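You operate a simulated robot arm through the tools that you are given. There is no shell and no other tool.

Carry out the task below with a simulated two-armed robot. There is one attempt and no reset: what you move stays moved.

Task
On the top of the packing bench, fold the blue screen cloth in half, so that its two short edges meet.

The check looks at the end state, three seconds after you hand in, the way a careful person would. Anything else that was tipped, shoved, dropped, spilled or broken makes it a failure. Flat cloth is picked up by pressing the open fingertips on it (5 to 10 N) and closing them slowly along it; thin cloth reads only 2 to 8 mm in the jaws.

Robot
Two 7-joint arms with two-finger grippers on one trunk, on a base that moves. Base frame: it is fixed to the floor where the robot stands at the start and does not move with it; the origin is under the middle of the robot, x ahead of it, y to its left, z up; the surface under the hand at the start is at about z = 760. Readings come in mm, rad, newtons and seconds.
The left shoulder is at the start at [57, 175, 1152], the right one opposite. With the tool pointing down near the work surface each hand reaches from about 100 to 860 mm from the robot's upright axis, wherever it stands, measured 20 degrees to its own side. Places, roughly: top of the packing bench [600, -500, 800]. Payload 2.94 kg a hand.
The tool frame of a hand sits at the grasp point between the pads (the TCP): z along the fingers, y along the line on which they close. The tips reach 30 mm beyond it. The gripper opens to 138 mm; its body begins 109 mm behind the TCP.
Orientation is that of the tool frame in the base frame, as [roll, pitch, yaw] about the fixed x, y, z axes, in that order (R = Rz(yaw) Ry(pitch) Rx(roll)). With the fingers straight down and closing along the base's y, the tool's x points along the base's -x, its y along +y and its z along -z.

Tools
- The arms move only by the tool apply_moves. It takes "left_plan", "right_plan" or both (then of equal length, played together; a hand with none holds still); each is a list of rows, each an object (a shift or turn left out is 0, a gripper value left out holds the last) with "rotation": the turn, a rotation vector about the tool's x, y, z in rad, a list of three; "linear": the shift along the tool's x, y, z in mm, a list of three; "claw": the opening, from 0 (shut) to 1 (fully open). In form: [{"rotation": [ax, ay, az], "linear": [tx, ty, tz], "claw": claw}, ...]. A call has 1 to 20 rows; each row is the pose to reach, as a shift and turn from the pose commanded when the call began, along the tool's axes at that moment. A row lasts 0.2 s, in which the tool goes at most 50 mm and 0.15 rad; a call with a longer step from one row to the next is refused whole, and so is a gripper value outside its range. A pose out of reach is approached as far as the arm can. The call stops where the force on the tool passes 40 N (or 10 N more than at its start, if that is more) or the arm is blocked; 0.2 s more then pass. The fingers move at their own pace (about 45 mm/s each) and stop on an object; they squeeze with about 35 N. The grip force told is the motor's: it shows also when the fingers shut on nothing. Time passes only in rows, and 0.2 s behind the last, so rows that repeat a pose let the fingers close. It gives the time, the measured TCP pose, the force on the tool (base axes), the opening and the grip force at its end, in the units of the frame above (readings bear some noise), with the torque about the TCP (base axes, N m) and any sound that the robot's microphone picked up.
- Cameras (640 x 400 px; columns grow to the right, rows downward): "scene" is now at [120.9, -13.1, 1608.7]; the picture's right is [-0.18, -0.98, -0.00], its down [-0.89, 0.17, -0.42] and it looks along [0.41, -0.08, -0.91] (base axes); focal length 276 px, centre (320, 200). "left" rides on the left gripper at [71, -19, -146] in its tool frame; the picture's right is [0.26, 0.96, 0.00], its down [-0.85, 0.23, -0.48] and it looks along [-0.46, 0.12, 0.88] (tool axes); focal length 280 px, centre (320, 200). "right" rides on the right gripper at [71, 19, -146] in its tool frame; the picture's right is [-0.26, 0.97, 0.00], its down [-0.85, -0.23, -0.48] and it looks along [-0.46, -0.12, 0.88] (tool axes); focal length 280 px, centre (320, 200). There is no depth. A picture from a camera that has moved, and an enlarged one, comes with that camera's place and axes in the base frame and with its lens.
- snapshot(camera): a new picture of that camera. It takes no simulated time.
- slide_trunk(by): moves the trunk up (or, below 0, down) by that many mm; the arms and the scene camera ride with it, the base frame stays. It gives what a move gives, with no picture.
- steer(legs): drives the robot by 1 to 6 legs, each [ahead, turn to the left] in mm and rad, along the robot's own axes; the way and the turn of a leg run together, so that a leg with both is an arc; at most 1500 mm and 3.142 rad a leg. The arms and the cameras ride along, it lands a little off, and it stops where it bumps. It gives what a move gives.
- aim_head(pan, tilt): turns the head with the scene camera to pan (to the left, within 2.094 rad either way) and tilt (down, from -0.506 to 1.204), counted from straight ahead of the robot (the tilt from the chest, where the trunk bows). It gives what a move gives.
- inspect(camera, box): a new picture of the part [left, top, right, bottom] of that camera's present view, enlarged. It takes no simulated time.
- finish_job(): hands the job in; it is judged then, once.

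Places have to be worked out from the pictures, the camera data and where the tool is seen. Open the grippers and draw the arms clear of the work before you hand the job in, unless the task says otherwise.

The tools are called after "Call:" as name(argument=value, ...) on one line, values as JSON. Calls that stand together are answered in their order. apply_moves: Moves the arms, as the interface text tells. Its arguments: {"type":"object","properties":{"left_plan":{"type":"array","items":{"type":"object","properties":{"rotation":{"type":"array","items":{"type":"number"}},"linear":{"type":"array","items":{"type":"number"}},"claw":{"type":"number"}}}},"right_plan":{"type":"array","items":{"type":"object","properties":{"rotation":{"type":"array","items":{"type":"number"}},"linear":{"type":"array","items":{"type":"number"}},"claw":{"type":"number"}}}}},"required":[]} The other tools are called the same way: slide_trunk (by) moves the trunk up or down; steer (legs) drives the base; aim_head (pan, tilt) turns the head that bears the scene camera; snapshot (camera) takes a picture; inspect (camera, box) takes an enlarged picture of a part of a camera's view; finish_job () hands the job in.

At the start:

```text
time_s: 0.0
left_position: [508.7, 40.7, 896.9]
left_ee_rot: [-3.141, 0.0, -3.141]
left_force: [0.0, -0.1, 0.7]
left_wrist_torque: [-0.02, 0.03, 0.02]
left_opening: 137.9
left_gripper_force: 0.1
right_position: [320.9, -397.3, 960.3]
right_ee_rot: [-3.141, 0.002, 3.141]
right_force: [-0.3, 0.7, -0.3]
right_wrist_torque: [0.02, -0.01, -0.01]
right_opening: 138.1
right_gripper_force: 0.1
trunk travel left (down, up): [-325.0, 409.0]
robot x, y, heading: [-0.6, -2.6, -0.002]
head pan, tilt (commanded): [-0.187, 1.136]
```

scene: 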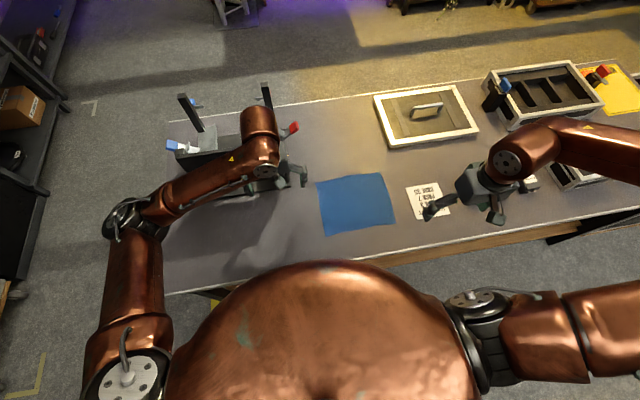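
right: 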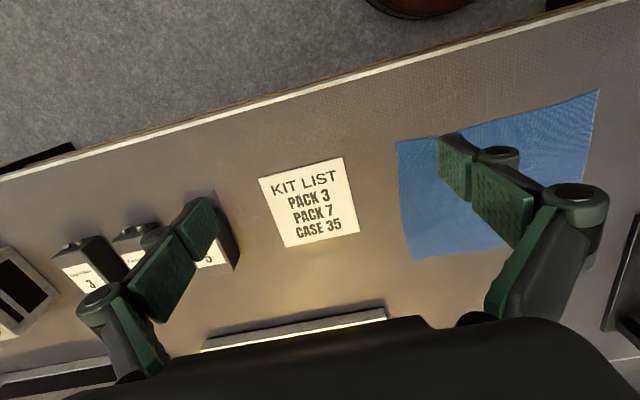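
left: 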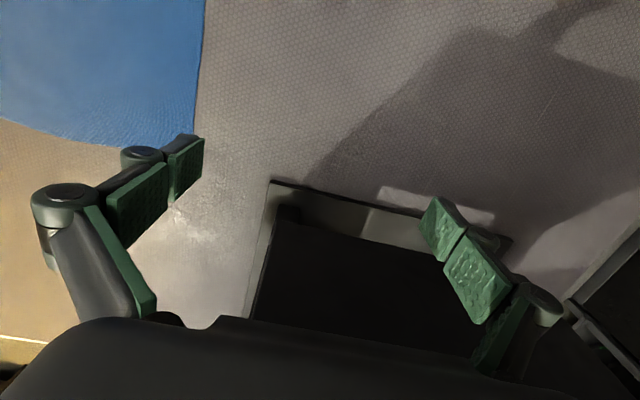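

I'll take a closer look at the cloth and its surroundings from the scene camera before moving anything.

Call:
inspect(camera="scene", box=[280, 140, 440, 260])

Call:
inspect(camera="right", box=[360, 60, 640, 280])

Call:
inspect(camera="scene", box=[150, 60, 400, 240])

```text
3.33 times, centred on (360, 200) of scene
camera zoom: at [120.9, -13.1, 1608.7], right [-0.18, -0.98, 0.0], down [-0.89, 0.17, -0.42], along [0.41, -0.08, -0.91], focal length 918 px, centre (187, 200)
```

zoom: 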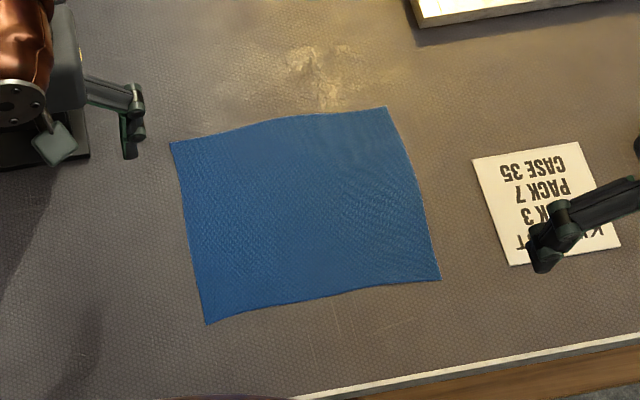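

```text
1.82 times, centred on (500, 170) of right
camera zoom: at [250.7, -377.3, 1106.9], right [0.26, 0.96, 0.0], down [0.85, -0.23, 0.48], along [0.46, -0.13, -0.88], focal length 510 px, centre (-7, 254)
```

zoom: 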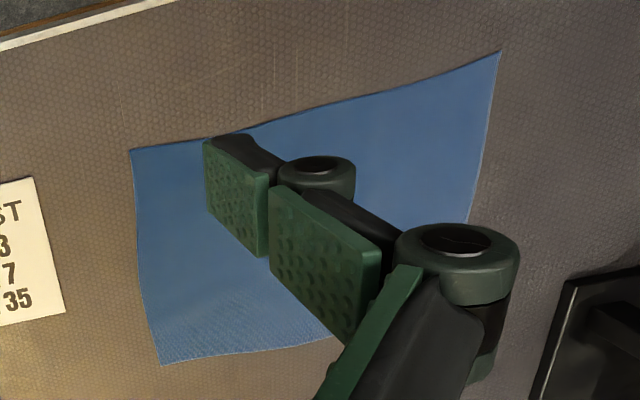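

```text
2.22 times, centred on (275, 150) of scene
camera zoom: at [120.9, -13.1, 1608.7], right [-0.18, -0.98, 0.0], down [-0.89, 0.17, -0.42], along [0.41, -0.08, -0.91], focal length 612 px, centre (420, 311)
```

zoom: 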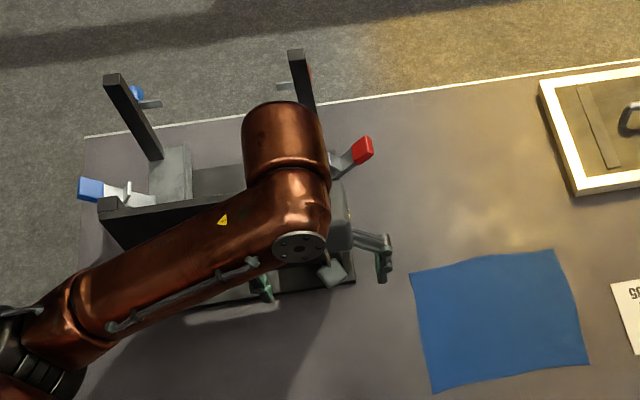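

The cloth lies flat at z≈760 with corners near A(577,-80), B(577,-316), C(378,-315), D(376,-79), so its short edges (200 mm) run along x at y≈-80 and y≈-315. I'll lift the left hand straight up out of the fixture first and bring it over near corner D, so I can see the fixture next to the cloth.

Call:
apply_moves(left_plan=[{"linear": [0, 0, -45]}, {"linear": [0, 0, -90]}, {"linear": [0, 0, -130]}, {"linear": [30, -28, -150]}, {"linear": [64, -59, -150]}, {"linear": [98, -90, -150]}, {"linear": [131, -121, -150]}])

Call:
snapshot(camera="scene")

Call:
snapshot(camera="left")

```text
time_s: 1.6
left_position: [377.4, -79.4, 1046.0]
left_ee_rot: [3.139, -0.001, 3.141]
left_force: [-0.2, -0.2, -0.5]
left_wrist_torque: [0.06, 0.0, -0.02]
left_opening: 137.9
left_gripper_force: 0.1
right_position: [321.0, -397.5, 959.8]
right_ee_rot: [3.141, 0.002, 3.138]
right_force: [-0.4, 0.3, 1.0]
right_wrist_torque: [0.06, -0.03, 0.02]
right_opening: 138.0
right_gripper_force: 0.1
trunk travel left (down, up): [-325.0, 409.0]
robot x, y, heading: [-0.8, -4.4, 0.002]
head pan, tilt (commanded): [-0.187, 1.136]
```

```text
taken
camera scene: at [120.2, -14.8, 1608.7], right [-0.19, -0.98, 0.0], down [-0.89, 0.17, -0.42], along [0.41, -0.08, -0.91], focal length 276 px, centre (320, 200)
```

scene: 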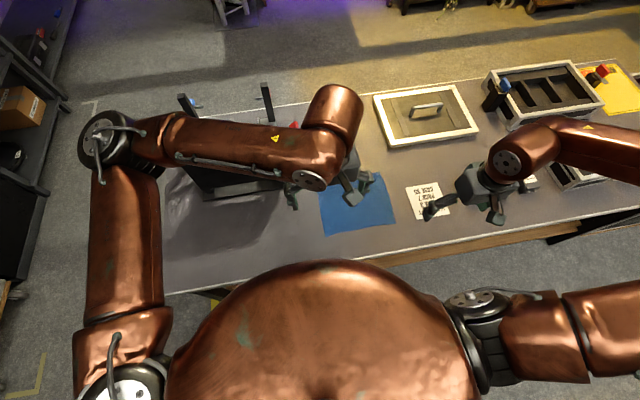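

```text
taken
camera left: at [305.6, -98.9, 1190.8], right [-0.26, 0.96, 0.0], down [0.85, 0.23, 0.48], along [0.46, 0.13, -0.88], focal length 280 px, centre (320, 200)
```

left: 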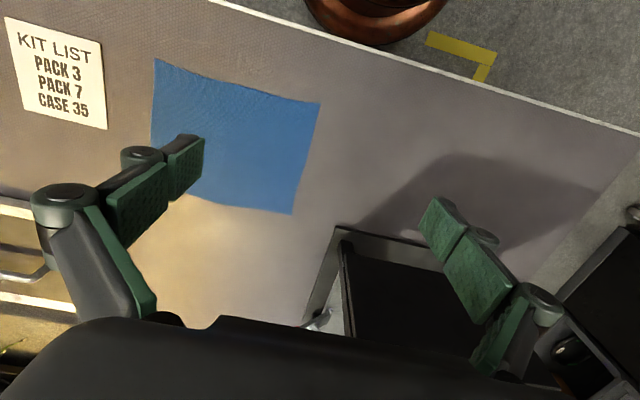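

The fixture's nearest corner is at about (556,3) and only ~35 mm high, so there is ~75 mm clearance from cloth corner A. I'll narrow both grippers to about 41 mm and bring the left hand above corner D and the right hand above corner A, still high.

Call:
apply_moves(left_plan=[{"claw": 0.3}, {}, {}, {"linear": [-4, -2, 20]}, {"linear": [-8, -4, 40]}, {"linear": [-12, -5, 60]}, {"linear": [-14, -6, 80]}, {"linear": [-14, -6, 100]}, {"linear": [-14, -6, 120]}, {"linear": [-14, -6, 135]}, {"linear": [-14, -6, 146]}], right_plan=[{"linear": [-37, 14, 2], "claw": 0.3}, {"linear": [-75, 28, 5]}, {"linear": [-112, 43, 8]}, {"linear": [-149, 57, 10]}, {"linear": [-180, 90, 16]}, {"linear": [-211, 124, 23]}, {"linear": [-241, 157, 30]}, {"linear": [-241, 196, 38]}, {"linear": [-241, 235, 46]}, {"linear": [-241, 274, 54]}, {"linear": [-241, 312, 60]}])

Call:
snapshot(camera="scene")

Call:
snapshot(camera="left")

Call:
snapshot(camera="right")

```text
time_s: 4.0
left_position: [391.8, -83.2, 900.2]
left_ee_rot: [-3.142, 0.0, -3.141]
left_force: [-0.1, 0.0, 0.0]
left_wrist_torque: [-0.03, 0.02, 0.0]
left_opening: 41.5
left_gripper_force: 0.0
right_position: [564.7, -83.2, 899.6]
right_ee_rot: [-3.139, 0.001, 3.139]
right_force: [0.0, 0.8, -0.1]
right_wrist_torque: [-0.05, 0.04, 0.04]
right_opening: 41.6
right_gripper_force: 0.2
trunk travel left (down, up): [-325.0, 409.0]
robot x, y, heading: [0.2, 3.3, -0.002]
head pan, tilt (commanded): [-0.187, 1.136]
```

```text
taken
camera scene: at [121.7, -11.4, 1608.6], right [-0.18, -0.98, 0.0], down [-0.89, 0.17, -0.42], along [0.41, -0.08, -0.91], focal length 276 px, centre (320, 200)
```

scene: 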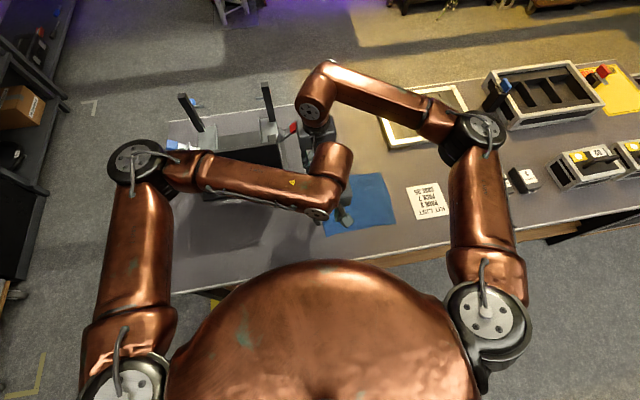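

```text
taken
camera left: at [320.9, -102.5, 1045.0], right [-0.26, 0.97, 0.0], down [0.85, 0.23, 0.48], along [0.46, 0.12, -0.88], focal length 280 px, centre (320, 200)
```

left: 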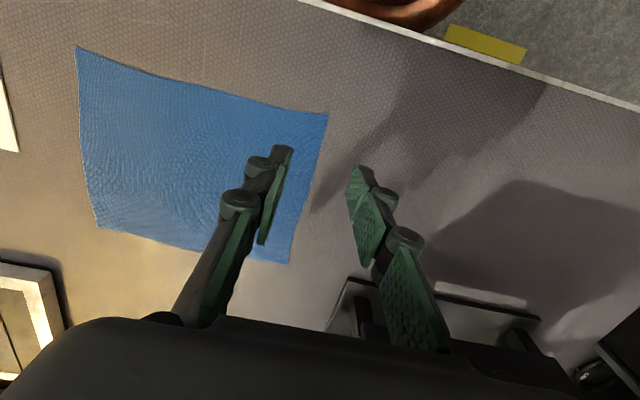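

```text
taken
camera right: at [493.7, -64.1, 1046.7], right [0.26, 0.96, 0.0], down [0.85, -0.23, 0.48], along [0.46, -0.13, -0.88], focal length 280 px, centre (320, 200)
```

right: 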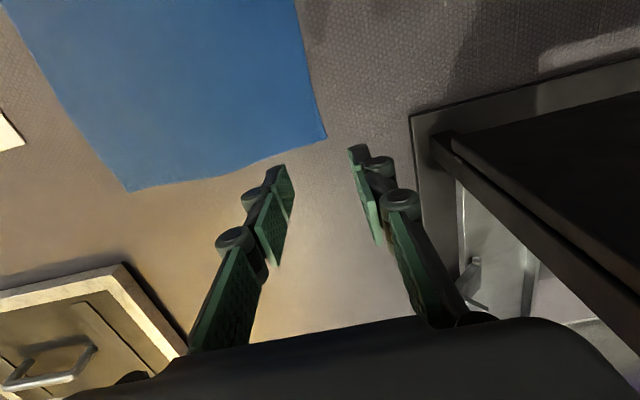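

Measured from the hand cameras, the edge sits 2–4 mm beyond each TCP in y, with corner D 19 mm and corner A 9 mm from their hands in x. I'll trim x so both pinch about 14 mm inside the corners and descend to roughly 10 mm above the cloth.

Call:
apply_moves(left_plan=[{"linear": [4, 0, 25]}, {"linear": [4, 0, 50]}, {"linear": [4, 0, 75]}, {"linear": [4, 0, 90]}, {"linear": [4, 0, 98]}], right_plan=[{"linear": [5, 0, 25]}, {"linear": [5, 0, 50]}, {"linear": [5, 0, 75]}, {"linear": [5, 0, 90]}, {"linear": [5, 0, 98]}])

Call:
snapshot(camera="left")

Call:
snapshot(camera="right")

```text
time_s: 5.2
left_position: [388.6, -84.4, 802.5]
left_ee_rot: [-3.141, 0.0, -3.141]
left_force: [-0.3, 0.8, -0.3]
left_wrist_torque: [-0.04, -0.01, 0.01]
left_opening: 41.3
left_gripper_force: 0.0
right_position: [558.4, -85.5, 802.1]
right_ee_rot: [-3.141, 0.0, 3.139]
right_force: [0.2, -0.1, 0.1]
right_wrist_torque: [0.0, -0.01, -0.01]
right_opening: 41.6
right_gripper_force: 0.0
trunk travel left (down, up): [-325.0, 409.0]
robot x, y, heading: [-0.3, -0.1, 0.003]
head pan, tilt (commanded): [-0.187, 1.136]
```

```text
taken
camera left: at [316.5, -103.1, 947.3], right [-0.26, 0.97, 0.0], down [0.85, 0.23, 0.48], along [0.46, 0.12, -0.88], focal length 280 px, centre (320, 200)
```

left: 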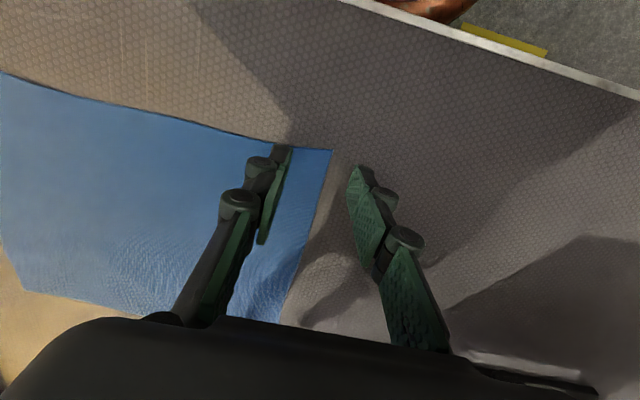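

```text
taken
camera right: at [487.7, -65.6, 948.6], right [0.26, 0.96, 0.0], down [0.85, -0.23, 0.48], along [0.46, -0.13, -0.88], focal length 280 px, centre (320, 200)
```

right: 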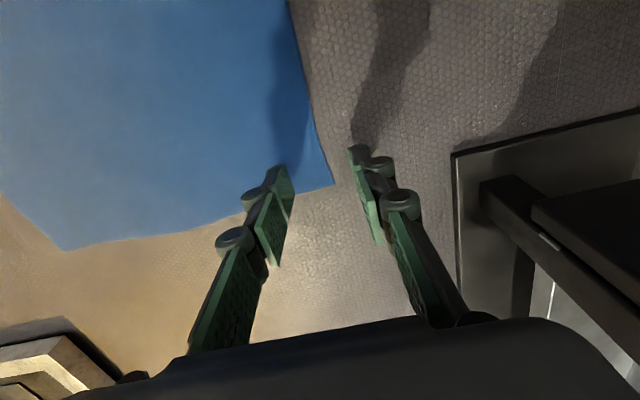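

Corner D is 15 mm and A 16 mm out in x from the TCPs, with the edge 6–7 mm beyond centre; the inner fingers are over cloth and the outer fingers just off the edge. Now I lower gently toward contact.

Call:
apply_moves(left_plan=[{"linear": [0, 0, 4]}, {"linear": [0, 0, 8]}, {"linear": [0, 0, 10]}, {"linear": [0, 0, 11]}], right_plan=[{"linear": [0, 0, 4]}, {"linear": [0, 0, 8]}, {"linear": [0, 0, 10]}, {"linear": [0, 0, 11]}])

```text
time_s: 6.2
left_position: [386.8, -84.3, 791.8]
left_ee_rot: [3.141, -0.001, 3.141]
left_force: [-0.5, -0.8, 0.4]
left_wrist_torque: [-0.01, -0.01, 0.01]
left_opening: 41.4
left_gripper_force: 0.0
right_position: [558.3, -84.9, 791.9]
right_ee_rot: [3.141, 0.003, 3.141]
right_force: [-0.1, 0.4, 0.6]
right_wrist_torque: [0.02, 0.01, 0.0]
right_opening: 41.2
right_gripper_force: 0.2
trunk travel left (down, up): [-325.0, 409.0]
robot x, y, heading: [-0.0, -0.7, -0.003]
head pan, tilt (commanded): [-0.187, 1.136]
```

No contact yet at TCP z≈792 (tips at ~762). I'll continue down in 1 mm steps.

Call:
apply_moves(left_plan=[{"linear": [0, 0, 1]}, {"linear": [0, 0, 2]}, {"linear": [0, 0, 2]}], right_plan=[{"linear": [0, 0, 1]}, {"linear": [0, 0, 2]}, {"linear": [0, 0, 2]}])

```text
time_s: 7.0
left_position: [388.2, -84.0, 790.2]
left_ee_rot: [-3.14, 0.002, -3.141]
left_force: [1.4, -0.5, 9.1]
left_wrist_torque: [-0.32, 0.0, 0.07]
left_opening: 41.8
left_gripper_force: 0.5
right_position: [557.1, -84.4, 790.6]
right_ee_rot: [-3.141, 0.003, -3.141]
right_force: [1.6, -0.8, 10.7]
right_wrist_torque: [-0.33, -0.09, 0.04]
right_opening: 41.8
right_gripper_force: 0.2
trunk travel left (down, up): [-325.0, 409.0]
robot x, y, heading: [-0.8, -0.8, 0.004]
head pan, tilt (commanded): [-0.187, 1.136]
```

Contact is 9–11 N on both, carried by the inner fingers on the cloth. Now I start closing slowly and watch the force.

Call:
apply_moves(left_plan=[{"claw": 0.28}, {"claw": 0.26}, {"claw": 0.24}, {"claw": 0.22}, {"claw": 0.2}], right_plan=[{"claw": 0.28}, {"claw": 0.26}, {"claw": 0.24}, {"claw": 0.22}, {"claw": 0.2}])

Call:
snapshot(camera="left")

Call:
snapshot(camera="right")

```text
time_s: 8.2
left_position: [386.9, -83.8, 790.7]
left_ee_rot: [3.141, 0.002, -3.141]
left_force: [-0.2, -3.0, 14.5]
left_wrist_torque: [-0.37, 0.04, -0.03]
left_opening: 28.5
left_gripper_force: 0.9
right_position: [557.4, -85.1, 790.1]
right_ee_rot: [3.141, 0.003, 3.139]
right_force: [0.4, -4.7, 15.4]
right_wrist_torque: [-0.4, -0.06, 0.0]
right_opening: 29.0
right_gripper_force: 1.2
trunk travel left (down, up): [-325.0, 409.0]
robot x, y, heading: [-1.6, 1.8, 0.001]
head pan, tilt (commanded): [-0.187, 1.136]
```

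```text
taken
camera left: at [315.4, -103.7, 935.6], right [-0.26, 0.97, 0.0], down [0.85, 0.23, 0.48], along [0.46, 0.12, -0.88], focal length 280 px, centre (320, 200)
```

left: 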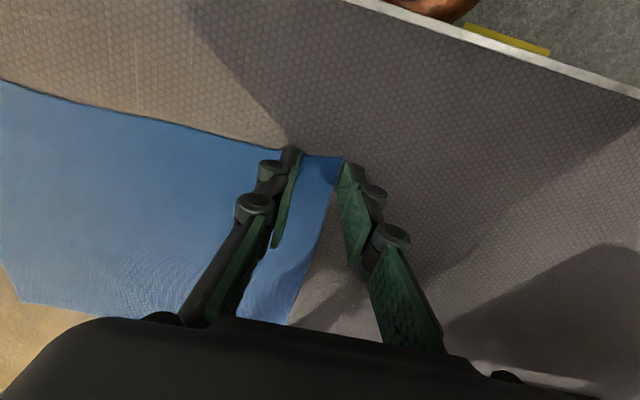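

```text
taken
camera right: at [486.2, -65.6, 937.1], right [0.26, 0.96, 0.0], down [0.85, -0.23, 0.48], along [0.46, -0.13, -0.88], focal length 280 px, centre (320, 200)
```

right: 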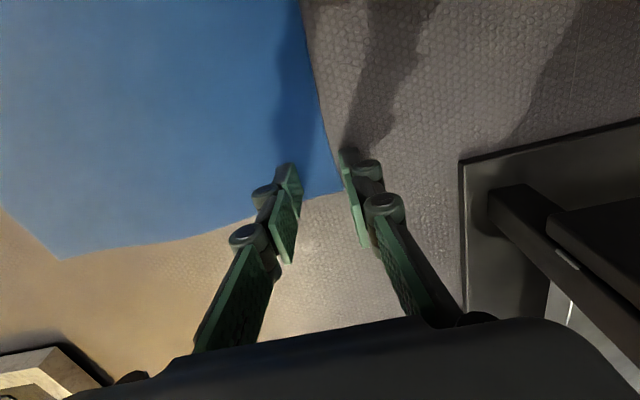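

Forces rose to ~15 N because the tips extend while closing, and the edge has moved toward the outer fingers. I'll ease up 0.8 mm and keep closing slowly.

Call:
apply_moves(left_plan=[{"linear": [0, 0, -0.5], "claw": 0.18}, {"linear": [0, 0, -0.8], "claw": 0.16}, {"linear": [0, 0, -0.8], "claw": 0.14}, {"linear": [0, 0, -0.8], "claw": 0.12}, {"linear": [0, 0, -0.8], "claw": 0.1}], right_plan=[{"linear": [0, 0, -0.5], "claw": 0.18}, {"linear": [0, 0, -0.8], "claw": 0.16}, {"linear": [0, 0, -0.8], "claw": 0.14}, {"linear": [0, 0, -0.8], "claw": 0.12}, {"linear": [0, 0, -0.8], "claw": 0.1}])

Call:
snapshot(camera="left")

Call:
snapshot(camera="right")

```text
time_s: 9.4
left_position: [387.2, -83.8, 789.2]
left_ee_rot: [3.139, -0.001, -3.14]
left_force: [0.4, 0.4, 0.7]
left_wrist_torque: [-0.01, -0.01, -0.03]
left_opening: 13.7
left_gripper_force: 0.0
right_position: [556.8, -85.4, 790.8]
right_ee_rot: [-3.14, 0.0, -3.14]
right_force: [-0.5, -0.3, 3.7]
right_wrist_torque: [-0.04, -0.01, -0.02]
right_opening: 13.5
right_gripper_force: 0.1
trunk travel left (down, up): [-325.0, 409.0]
robot x, y, heading: [1.9, -0.8, 0.003]
head pan, tilt (commanded): [-0.187, 1.136]
```

```text
taken
camera left: at [316.3, -103.3, 935.1], right [-0.26, 0.96, 0.0], down [0.85, 0.23, 0.48], along [0.46, 0.13, -0.88], focal length 280 px, centre (320, 200)
```

left: 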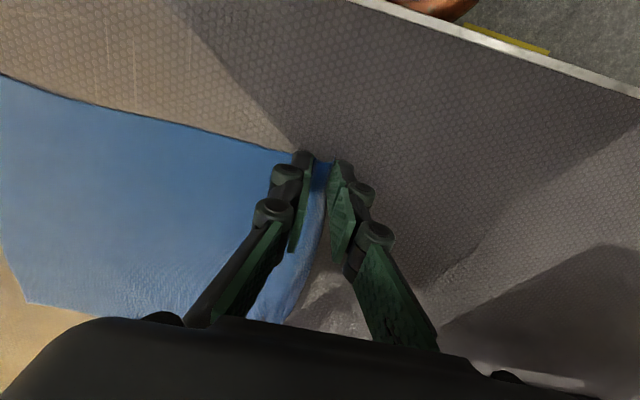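

```text
taken
camera right: at [486.7, -65.5, 936.2], right [0.26, 0.96, 0.0], down [0.85, -0.23, 0.48], along [0.46, -0.13, -0.88], focal length 280 px, centre (320, 200)
```

right: 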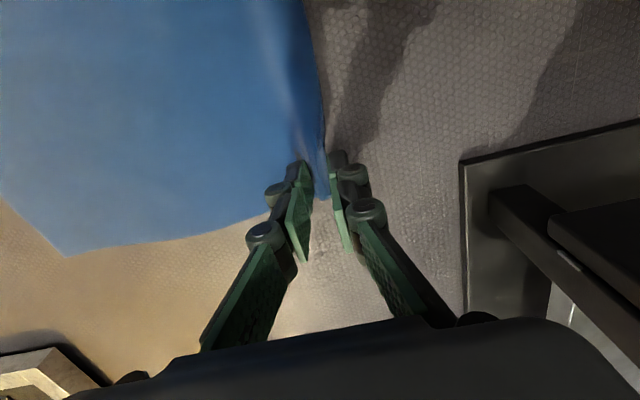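

The cloth is now bulging up between the pads on both hands. I'll look closer before the final squeeze.

Call:
inspect(camera="left", box=[240, 120, 400, 320])

Call:
inspect(camera="right", box=[240, 100, 400, 280])

```text
2.00 times, centred on (320, 220) of left
camera zoom: at [316.3, -103.3, 935.1], right [-0.26, 0.96, 0.0], down [0.85, 0.23, 0.48], along [0.46, 0.13, -0.88], focal length 561 px, centre (320, 160)
```

zoom: 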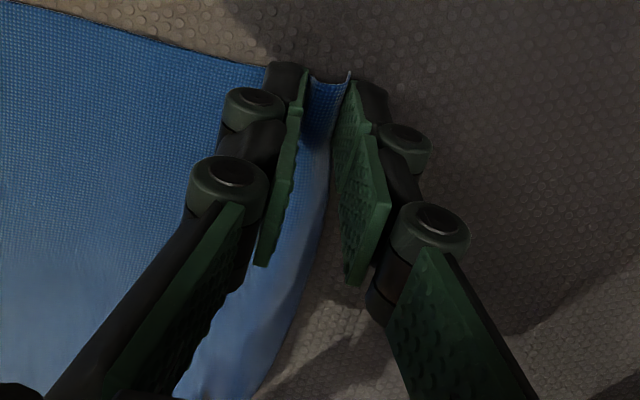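

```text
2.22 times, centred on (320, 190) of right
camera zoom: at [486.7, -65.5, 936.2], right [0.26, 0.96, 0.0], down [0.85, -0.23, 0.48], along [0.46, -0.13, -0.88], focal length 623 px, centre (320, 222)
```

zoom: 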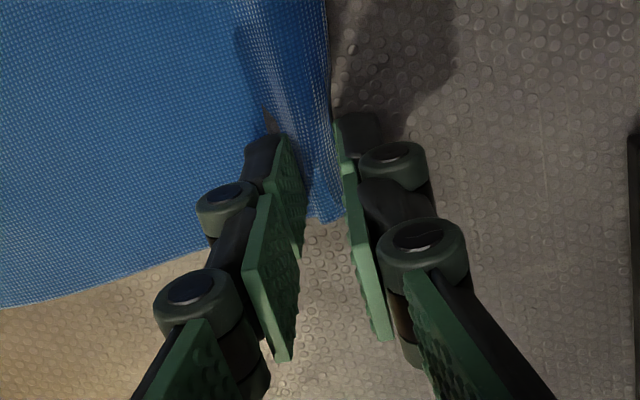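

The cloth edge is turning up against the outer pad as a single layer, which is exactly what I want. I'll close the rest of the way slowly and let the grip settle.

Call:
apply_moves(left_plan=[{"claw": 0.08}, {"claw": 0.06}, {"claw": 0.04}, {"claw": 0.02}, {"claw": 0.0}, {"claw": 0.0}, {"claw": 0.0}], right_plan=[{"claw": 0.08}, {"claw": 0.06}, {"claw": 0.04}, {"claw": 0.02}, {"claw": 0.0}, {"claw": 0.0}, {"claw": 0.0}])

Call:
inspect(camera="left", box=[240, 120, 400, 320])

Call:
inspect(camera="right", box=[240, 100, 400, 280])

```text
time_s: 11.0
left_position: [387.3, -84.8, 790.8]
left_ee_rot: [3.141, 0.0, 3.141]
left_force: [0.5, -0.4, 0.2]
left_wrist_torque: [-0.02, -0.01, 0.0]
left_opening: 5.8
left_gripper_force: 34.1
right_position: [558.4, -83.9, 789.7]
right_ee_rot: [-3.141, 0.0, 3.14]
right_force: [-0.9, -0.4, 0.6]
right_wrist_torque: [0.02, -0.01, -0.02]
right_opening: 6.2
right_gripper_force: 34.7
trunk travel left (down, up): [-325.0, 409.0]
robot x, y, heading: [1.2, 1.5, 0.001]
head pan, tilt (commanded): [-0.187, 1.136]
```

```text
2.00 times, centred on (320, 220) of left
camera zoom: at [316.5, -103.5, 935.5], right [-0.26, 0.96, 0.0], down [0.85, 0.23, 0.48], along [0.46, 0.12, -0.88], focal length 561 px, centre (320, 160)
```

zoom: 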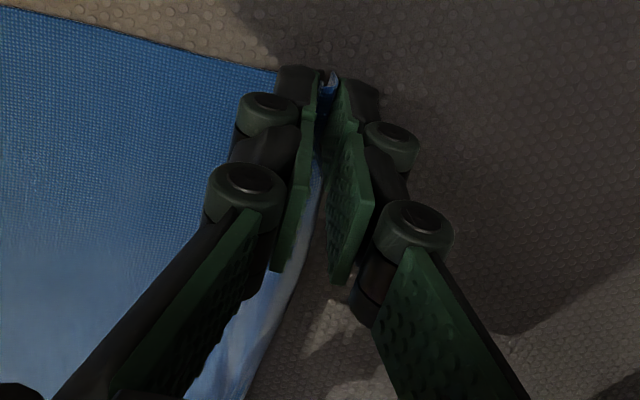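

```text
2.22 times, centred on (320, 190) of right
camera zoom: at [487.2, -65.6, 936.7], right [0.26, 0.96, 0.0], down [0.85, -0.23, 0.48], along [0.46, -0.13, -0.88], focal length 623 px, centre (320, 222)
```

zoom: 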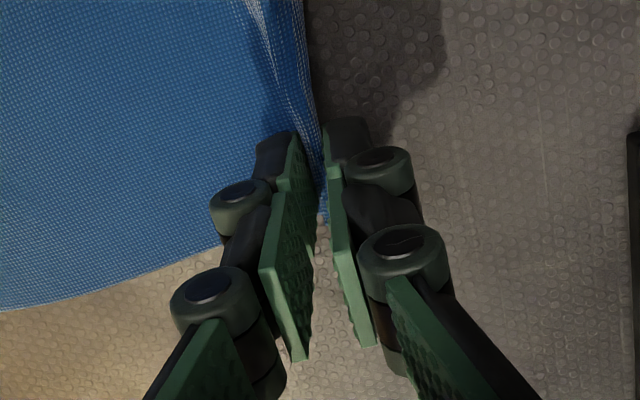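

Both jaws read ~6 mm at 34 N, so the cloth edge is held on both sides. Before lifting I check where the cloth's other short edge sits now.

Call:
inspect(camera="scene", box=[280, 140, 440, 260])

Call:
snapshot(camera="right")

Call:
snapshot(camera="left")

```text
3.33 times, centred on (360, 200) of scene
camera zoom: at [121.1, -13.0, 1608.7], right [-0.18, -0.98, 0.0], down [-0.89, 0.17, -0.42], along [0.41, -0.08, -0.91], focal length 918 px, centre (187, 200)
```

zoom: 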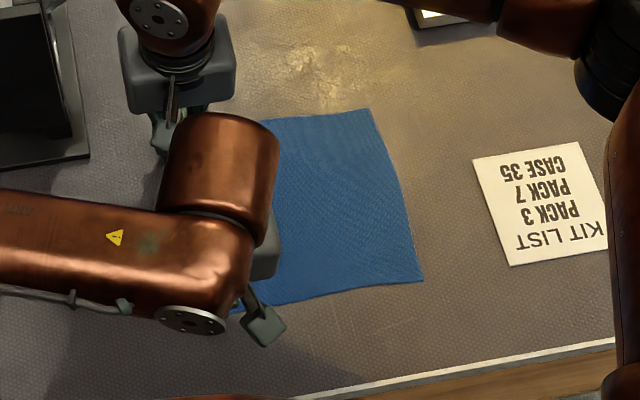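

```text
taken
camera right: at [487.2, -65.6, 936.7], right [0.26, 0.96, 0.0], down [0.85, -0.23, 0.48], along [0.46, -0.13, -0.88], focal length 280 px, centre (320, 200)
```

right: 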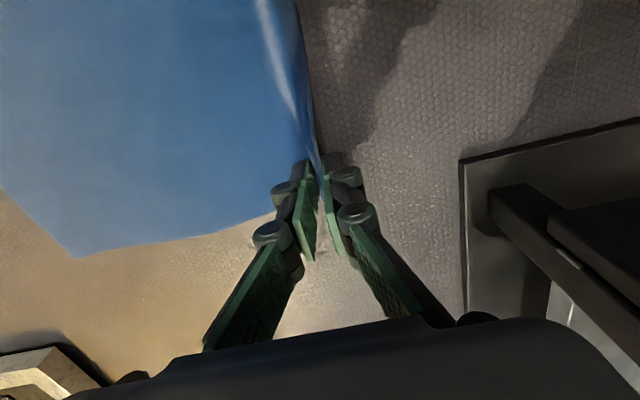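

```text
taken
camera left: at [316.5, -103.5, 935.5], right [-0.26, 0.96, 0.0], down [0.85, 0.23, 0.48], along [0.46, 0.12, -0.88], focal length 280 px, centre (320, 200)
```

left: 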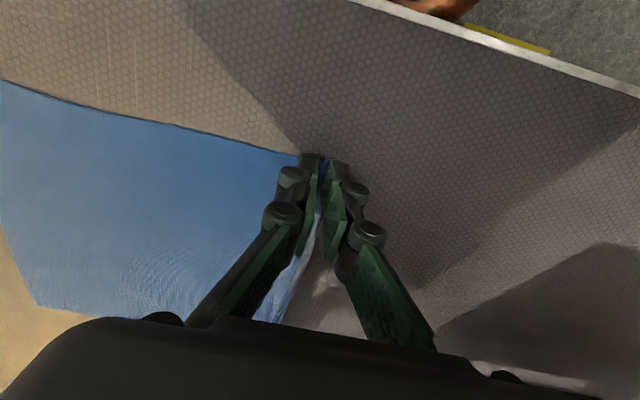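

The inner fingers dragged the cloth 18 mm left without slipping: its right edge is now at y≈-297.5, so the fold line should be at y≈-179.5 and each pinch holds ~24 mm of upturned edge. I'll lift both hands together on an arc of radius ~94 mm about that fold line, first part only, then check.

Call:
apply_moves(left_plan=[{"linear": [0, -0.5, -9.9]}, {"linear": [0, -2.1, -19.6]}, {"linear": [0, -4.6, -29.2]}, {"linear": [0, -8.2, -38.4]}, {"linear": [0, -12.7, -47.2]}, {"linear": [0, -18.0, -55.5]}, {"linear": [0, -24.3, -63.2]}, {"linear": [0, -31.3, -70.2]}, {"linear": [0, -39.0, -76.5]}, {"linear": [0, -47.2, -81.8]}], right_plan=[{"linear": [0, -0.5, -9.9]}, {"linear": [0, -2.1, -19.6]}, {"linear": [0, -4.6, -29.2]}, {"linear": [0, -8.2, -38.4]}, {"linear": [0, -12.7, -47.2]}, {"linear": [0, -18.0, -55.5]}, {"linear": [0, -24.3, -63.2]}, {"linear": [0, -31.3, -70.2]}, {"linear": [0, -39.0, -76.5]}, {"linear": [0, -47.2, -81.8]}])

Call:
snapshot(camera="scene")

Call:
snapshot(camera="left")

Call:
snapshot(camera="right")

```text
time_s: 13.2
left_position: [388.7, -130.9, 871.2]
left_ee_rot: [3.138, 0.0, 3.141]
left_force: [0.4, -0.1, 0.3]
left_wrist_torque: [0.01, -0.06, 0.01]
left_opening: 6.1
left_gripper_force: 34.1
right_position: [558.1, -132.4, 872.8]
right_ee_rot: [-3.141, 0.0, 3.141]
right_force: [-0.2, 0.4, -0.3]
right_wrist_torque: [0.02, -0.02, 0.01]
right_opening: 6.5
right_gripper_force: 34.5
trunk travel left (down, up): [-325.0, 409.0]
robot x, y, heading: [-1.3, -2.7, 0.002]
head pan, tilt (commanded): [-0.187, 1.136]
```

```text
taken
camera scene: at [121.0, -13.8, 1608.7], right [-0.19, -0.98, 0.0], down [-0.89, 0.17, -0.42], along [0.41, -0.08, -0.91], focal length 276 px, centre (320, 200)
```

scene: 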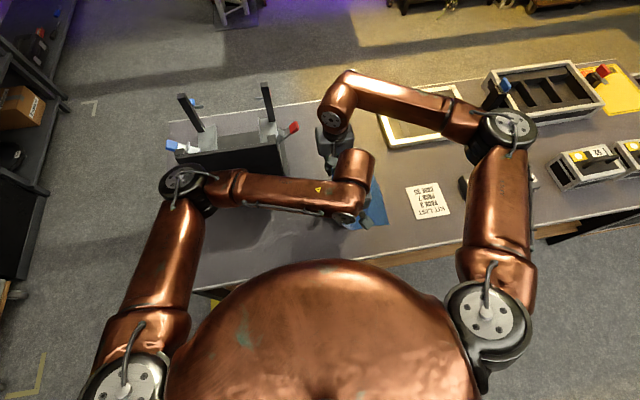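

```text
taken
camera left: at [316.9, -151.3, 1016.9], right [-0.26, 0.96, 0.0], down [0.85, 0.23, 0.48], along [0.46, 0.13, -0.88], focal length 280 px, centre (320, 200)
```

left: 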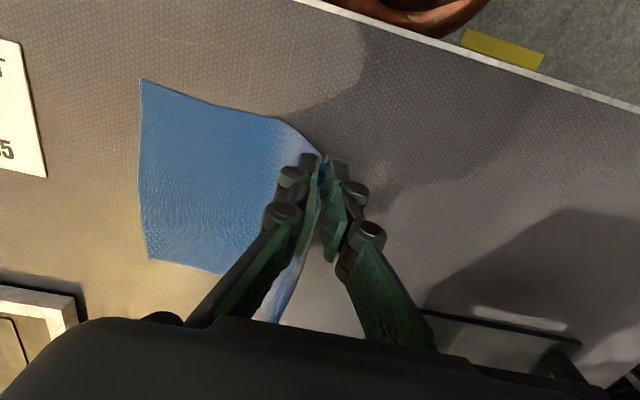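

```text
taken
camera right: at [487.3, -113.7, 1018.6], right [0.26, 0.96, 0.0], down [0.85, -0.23, 0.48], along [0.46, -0.13, -0.88], focal length 280 px, centre (320, 200)
```

right: 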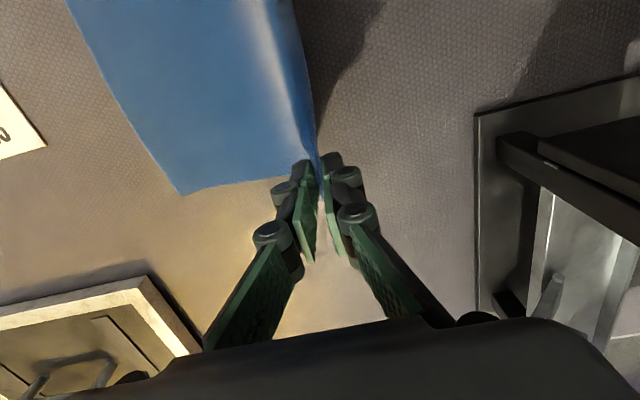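

Both corners are up. I'll check in the scene view whether the lower half has been dragged.

Call:
inspect(camera="scene", box=[310, 140, 470, 240])

Call:
inspect(camera="left", box=[120, 50, 340, 330])

```text
4.00 times, centred on (390, 190) of scene
camera zoom: at [121.0, -13.8, 1608.7], right [-0.19, -0.98, 0.0], down [-0.89, 0.17, -0.42], along [0.41, -0.08, -0.91], focal length 1102 px, centre (40, 240)
```

zoom: 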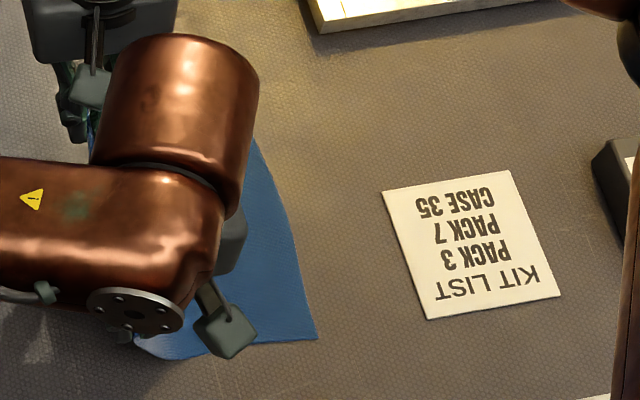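

```text
1.43 times, centred on (230, 190) of left
camera zoom: at [316.9, -151.3, 1016.9], right [-0.26, 0.96, 0.0], down [0.85, 0.23, 0.48], along [0.46, 0.13, -0.88], focal length 401 px, centre (449, 214)
```

zoom: 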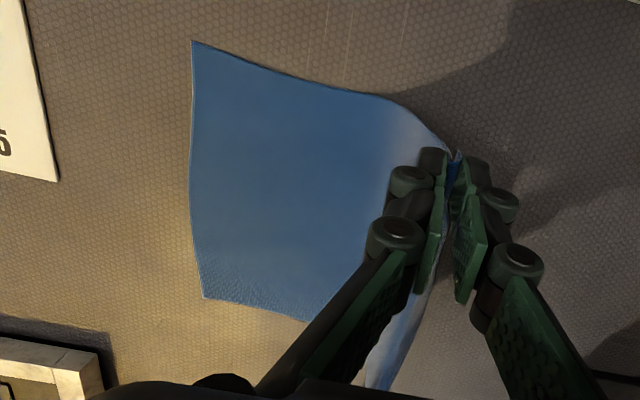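

The lower half has slid ~5 mm left (edge now at y≈-292), so the fold line becomes y≈-173.5 and the remaining path should be flatter to keep slack. I move both hands right at nearly constant height and check.

Call:
apply_moves(left_plan=[{"linear": [0, -9, 0]}, {"linear": [0, -18, 0]}, {"linear": [0, -28, 1]}, {"linear": [0, -38, 3]}, {"linear": [0, -48, 5]}, {"linear": [0, -58, 8]}], right_plan=[{"linear": [0, -9, 0]}, {"linear": [0, -18, 0]}, {"linear": [0, -28, 1]}, {"linear": [0, -38, 3]}, {"linear": [0, -48, 5]}, {"linear": [0, -58, 8]}])

Call:
snapshot(camera="left")

Call:
snapshot(camera="right")

Call:
inspect(camera="scene", box=[310, 140, 470, 240])

```text
time_s: 14.6
left_position: [388.3, -190.0, 864.6]
left_ee_rot: [-3.141, 0.0, -3.141]
left_force: [0.1, 0.4, 0.0]
left_wrist_torque: [-0.04, -0.02, -0.01]
left_opening: 5.9
left_gripper_force: 34.3
right_position: [558.3, -191.7, 863.8]
right_ee_rot: [-3.141, 0.0, -3.141]
right_force: [-0.9, 0.3, 0.1]
right_wrist_torque: [0.01, -0.02, 0.0]
right_opening: 6.2
right_gripper_force: 35.0
trunk travel left (down, up): [-325.0, 409.0]
robot x, y, heading: [-0.3, 1.0, 0.001]
head pan, tilt (commanded): [-0.187, 1.136]
```

```text
taken
camera left: at [316.8, -209.7, 1009.4], right [-0.26, 0.97, 0.0], down [0.85, 0.23, 0.48], along [0.46, 0.13, -0.88], focal length 280 px, centre (320, 200)
```

left: 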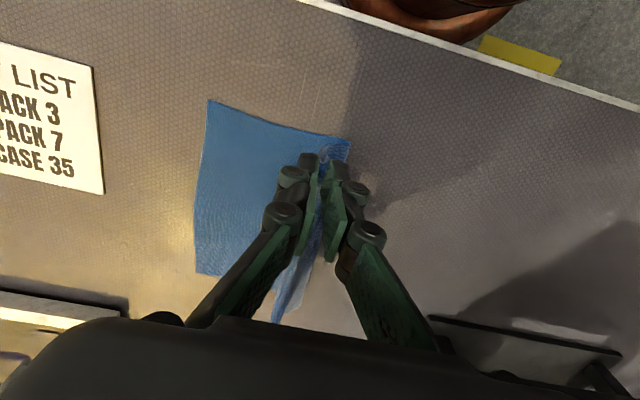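

```text
taken
camera right: at [487.5, -172.2, 1011.0], right [0.26, 0.96, 0.0], down [0.85, -0.23, 0.48], along [0.46, -0.12, -0.88], focal length 280 px, centre (320, 200)
```

right: 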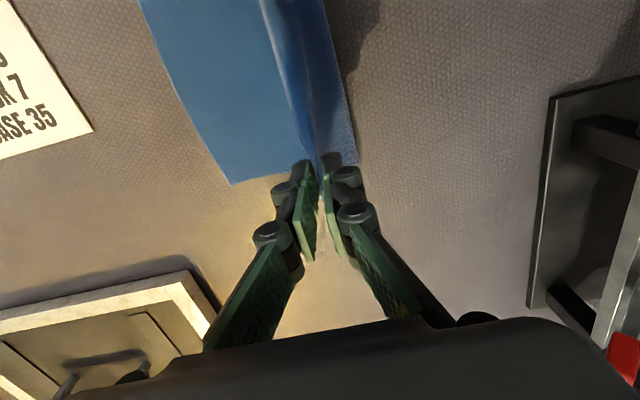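

```text
4.00 times, centred on (390, 190) of scene
camera zoom: at [121.3, -14.3, 1608.6], right [-0.19, -0.98, 0.0], down [-0.89, 0.17, -0.42], along [0.41, -0.08, -0.91], focal length 1102 px, centre (40, 240)
```

zoom: 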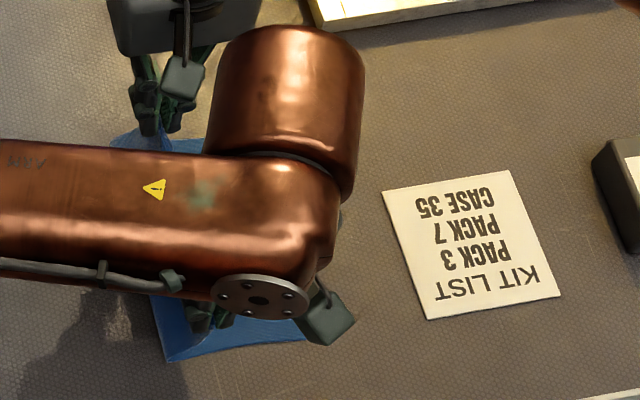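

The flap is past vertical with the bottom edge at y≈-292 (near) and ≈-288 (far). I compute final tip positions of y≈-265 for the left hand and ≈-261 for the right, and lower along a slack curve to just above the bottom layer.

Call:
apply_moves(left_plan=[{"linear": [0, -9.5, 6]}, {"linear": [0, -21.5, 14]}, {"linear": [0, -33.5, 24]}, {"linear": [0, -45.5, 36]}, {"linear": [0, -54, 46]}], right_plan=[{"linear": [0, -9, 6]}, {"linear": [0, -20.5, 14]}, {"linear": [0, -32, 24]}, {"linear": [0, -43.5, 36]}, {"linear": [0, -51, 46]}])

Call:
snapshot(camera="left")

Call:
snapshot(camera="right")

Call:
inspect(camera="scene", box=[310, 140, 470, 240])

```text
time_s: 15.8
left_position: [388.1, -243.7, 818.1]
left_ee_rot: [-3.14, 0.001, 3.141]
left_force: [0.0, 0.2, 0.1]
left_wrist_torque: [0.01, 0.03, 0.01]
left_opening: 5.8
left_gripper_force: 34.6
right_position: [558.8, -241.9, 817.6]
right_ee_rot: [-3.141, -0.001, 3.141]
right_force: [-0.1, 0.4, 0.5]
right_wrist_torque: [-0.03, 0.01, -0.03]
right_opening: 6.3
right_gripper_force: 34.9
trunk travel left (down, up): [-325.0, 409.0]
robot x, y, heading: [2.8, -2.3, 0.001]
head pan, tilt (commanded): [-0.187, 1.136]
```

```text
taken
camera left: at [317.3, -263.4, 963.0], right [-0.26, 0.97, 0.0], down [0.85, 0.23, 0.48], along [0.46, 0.13, -0.88], focal length 280 px, centre (320, 200)
```

left: 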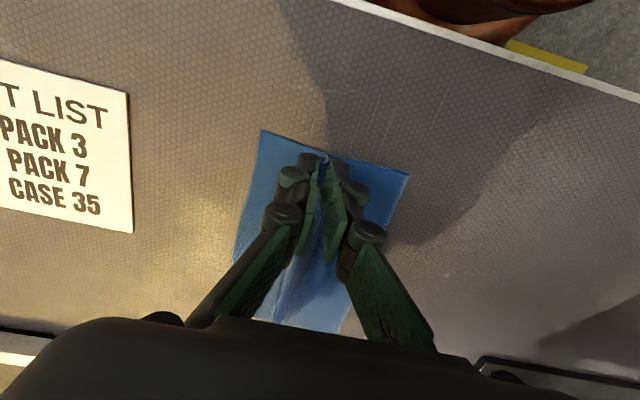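

```text
taken
camera right: at [487.6, -222.7, 964.4], right [0.26, 0.96, 0.0], down [0.85, -0.23, 0.48], along [0.46, -0.13, -0.88], focal length 280 px, centre (320, 200)
```

right: 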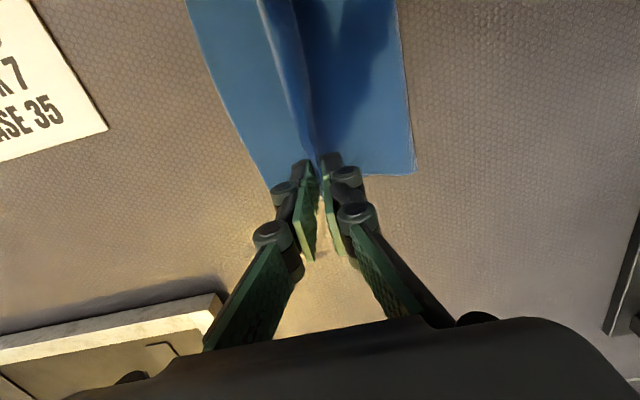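

```text
4.00 times, centred on (390, 190) of scene
camera zoom: at [121.4, -14.2, 1608.6], right [-0.18, -0.98, 0.0], down [-0.89, 0.17, -0.42], along [0.41, -0.08, -0.91], focal length 1102 px, centre (40, 240)
```

zoom: 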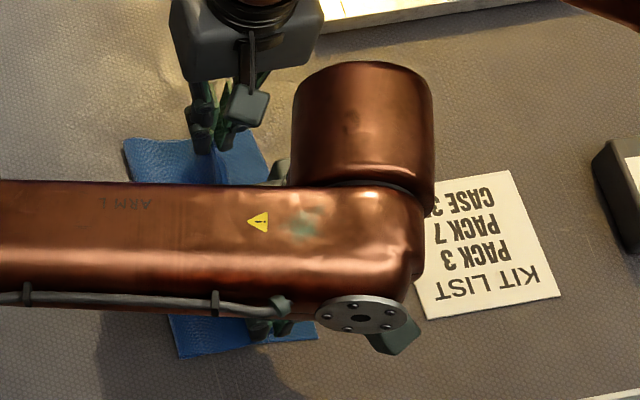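

The flap is laying over nicely with the fold line at y≈-175 and the held edge upright between the pads. I'll lower the last part to about 4 mm above the table at the computed y positions.

Call:
apply_moves(left_plan=[{"linear": [0, -5, 6]}, {"linear": [0, -10, 12]}, {"linear": [0, -15, 18]}, {"linear": [0, -19, 22]}, {"linear": [0, -20.4, 24]}, {"linear": [0, -20.4, 24]}], right_plan=[{"linear": [0, -5, 6]}, {"linear": [0, -10, 12]}, {"linear": [0, -14.5, 18]}, {"linear": [0, -18.5, 22]}, {"linear": [0, -19.8, 24]}, {"linear": [0, -19.8, 24]}])

Call:
snapshot(camera="left")

Call:
snapshot(camera="right")

```text
time_s: 17.2
left_position: [387.1, -264.0, 794.0]
left_ee_rot: [3.141, 0.0, 3.141]
left_force: [1.3, 0.0, 0.3]
left_wrist_torque: [-0.03, -0.02, 0.02]
left_opening: 6.1
left_gripper_force: 34.5
right_position: [557.0, -260.8, 794.3]
right_ee_rot: [-3.141, -0.001, 3.139]
right_force: [-1.5, 0.3, -0.9]
right_wrist_torque: [0.01, -0.04, -0.01]
right_opening: 6.2
right_gripper_force: 34.7
trunk travel left (down, up): [-325.0, 409.0]
robot x, y, heading: [-1.5, 1.5, 0.004]
head pan, tilt (commanded): [-0.187, 1.136]
```

```text
taken
camera left: at [316.7, -283.5, 939.3], right [-0.26, 0.97, 0.0], down [0.85, 0.23, 0.48], along [0.46, 0.13, -0.88], focal length 280 px, centre (320, 200)
```

left: 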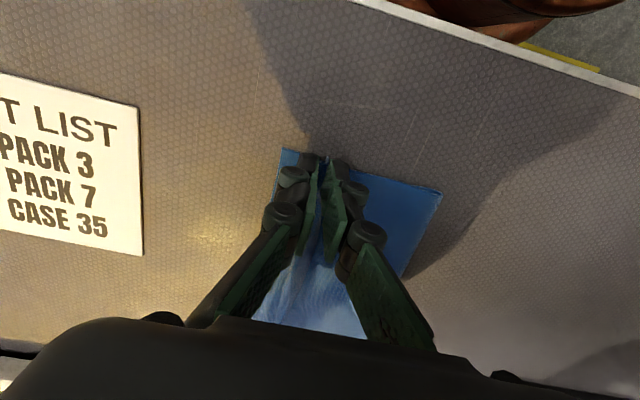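

```text
taken
camera right: at [487.2, -241.7, 940.5], right [0.26, 0.96, 0.0], down [0.85, -0.23, 0.48], along [0.46, -0.13, -0.88], focal length 280 px, centre (320, 200)
```

right: 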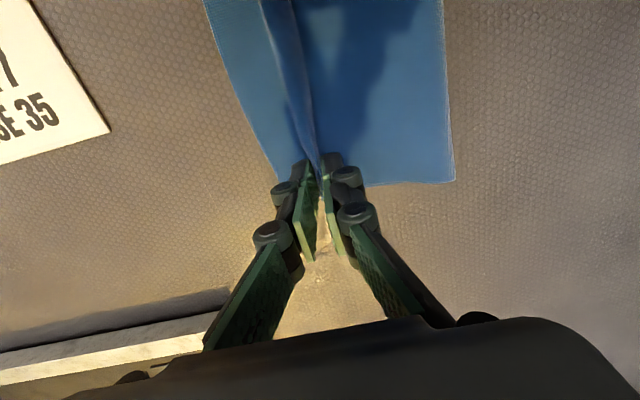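

The bottom edge is at y≈-294.5 (near) and ≈-292 (far) with the fold at ≈-177, so I'll shift both hands 3–4 mm further right, lower 2 mm more and then open slowly so the upright edge strip is released.

Call:
apply_moves(left_plan=[{"linear": [0, -2, 0]}, {"linear": [0, -3, 1]}, {"linear": [0, -3, 2]}, {"linear": [0, -3, 2]}, {"linear": [0, -3, 2], "claw": 0.03}, {"linear": [0, -3, 2], "claw": 0.06}, {"linear": [0, -3, 2], "claw": 0.09}, {"linear": [0, -3, 2], "claw": 0.12}, {"linear": [0, -3, 2], "claw": 0.15}], right_plan=[{"linear": [0, -2, 0]}, {"linear": [0, -4, 1]}, {"linear": [0, -4, 2]}, {"linear": [0, -4, 2]}, {"linear": [0, -4, 2], "claw": 0.03}, {"linear": [0, -4, 2], "claw": 0.06}, {"linear": [0, -4, 2], "claw": 0.09}, {"linear": [0, -4, 2], "claw": 0.12}, {"linear": [0, -4, 2], "claw": 0.15}])

Call:
snapshot(camera="left")

Call:
snapshot(camera="right")

```text
time_s: 19.2
left_position: [388.4, -267.4, 791.6]
left_ee_rot: [3.141, 0.0, -3.141]
left_force: [0.3, -0.3, -0.1]
left_wrist_torque: [0.03, -0.01, 0.0]
left_opening: 20.6
left_gripper_force: 0.0
right_position: [557.7, -264.9, 791.3]
right_ee_rot: [-3.141, -0.001, 3.139]
right_force: [0.6, -1.1, 0.7]
right_wrist_torque: [-0.02, -0.01, -0.04]
right_opening: 20.7
right_gripper_force: 0.1
trunk travel left (down, up): [-325.0, 409.0]
robot x, y, heading: [-0.7, -0.3, 0.0]
head pan, tilt (commanded): [-0.187, 1.136]
```

```text
taken
camera left: at [317.0, -286.4, 937.1], right [-0.26, 0.96, 0.0], down [0.85, 0.23, 0.48], along [0.46, 0.13, -0.88], focal length 280 px, centre (320, 200)
```

left: 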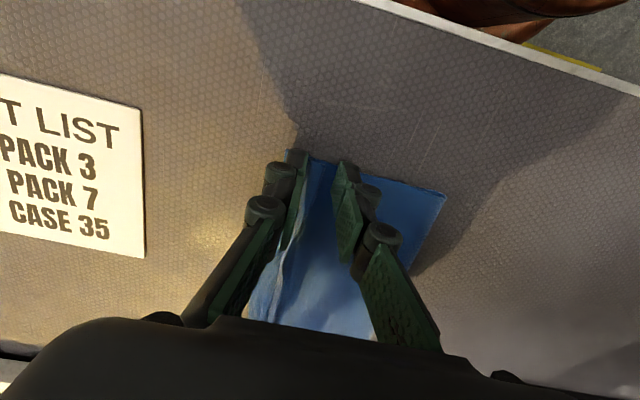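

```text
taken
camera right: at [487.1, -245.7, 938.4], right [0.26, 0.96, 0.0], down [0.85, -0.23, 0.48], along [0.46, -0.13, -0.88], focal length 280 px, centre (320, 200)
```

right: 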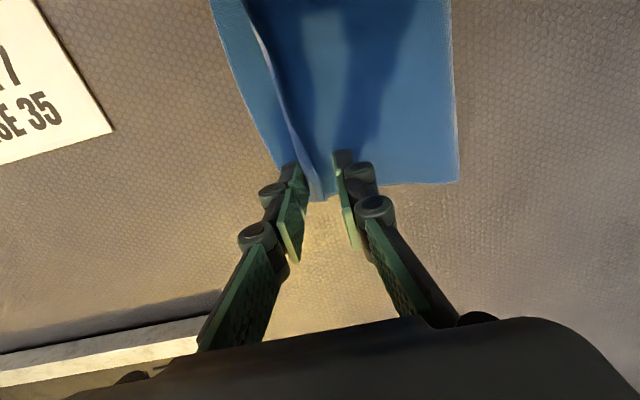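

The released strip is falling to the right with the outer finger, as hoped. I continue opening wider so it can drop flat between the fingers.

Call:
apply_moves(left_plan=[{"claw": 0.2}, {"claw": 0.25}, {"claw": 0.3}, {"claw": 0.35}, {"claw": 0.4}, {"claw": 0.45}, {"claw": 0.5}, {"claw": 0.55}, {"claw": 0.55}, {"claw": 0.55}], right_plan=[{"claw": 0.2}, {"claw": 0.25}, {"claw": 0.3}, {"claw": 0.35}, {"claw": 0.4}, {"claw": 0.45}, {"claw": 0.5}, {"claw": 0.55}, {"claw": 0.55}, {"claw": 0.55}])

Call:
snapshot(camera="left")

Call:
snapshot(camera="right")

```text
time_s: 21.4
left_position: [388.0, -267.1, 792.4]
left_ee_rot: [-3.141, 0.0, 3.141]
left_force: [0.3, 0.1, 0.1]
left_wrist_torque: [0.0, -0.01, 0.02]
left_opening: 75.9
left_gripper_force: 0.0
right_position: [558.1, -265.6, 791.2]
right_ee_rot: [-3.142, -0.001, 3.14]
right_force: [-0.5, -0.2, 0.4]
right_wrist_torque: [0.01, -0.04, 0.02]
right_opening: 75.8
right_gripper_force: 0.1
trunk travel left (down, up): [-325.0, 409.0]
robot x, y, heading: [0.7, -2.7, 0.002]
head pan, tilt (commanded): [-0.187, 1.136]
```

```text
taken
camera left: at [317.1, -286.3, 937.1], right [-0.26, 0.96, 0.0], down [0.85, 0.23, 0.48], along [0.46, 0.13, -0.88], focal length 280 px, centre (320, 200)
```

left: 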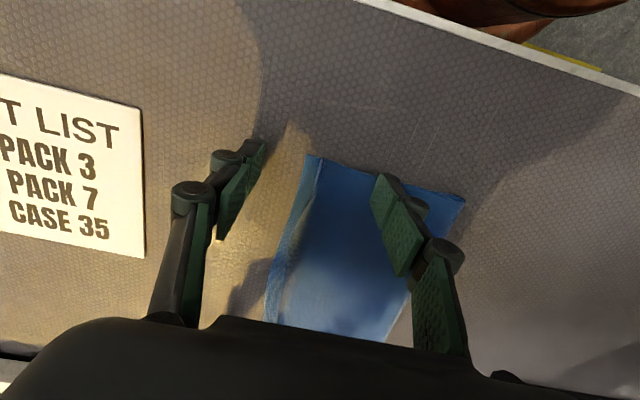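

```text
taken
camera right: at [487.1, -245.8, 938.4], right [0.26, 0.96, 0.0], down [0.85, -0.23, 0.48], along [0.46, -0.13, -0.88], focal length 280 px, centre (320, 200)
```

right: 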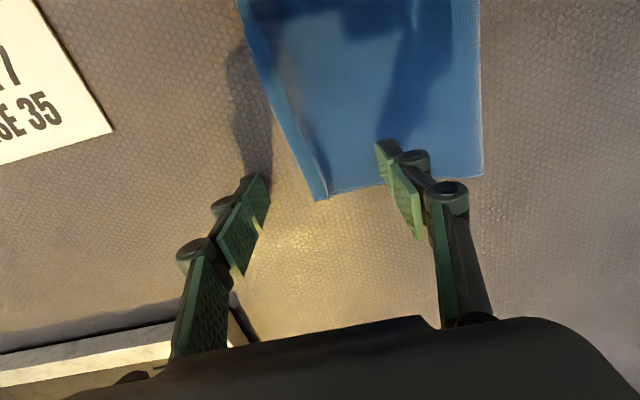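

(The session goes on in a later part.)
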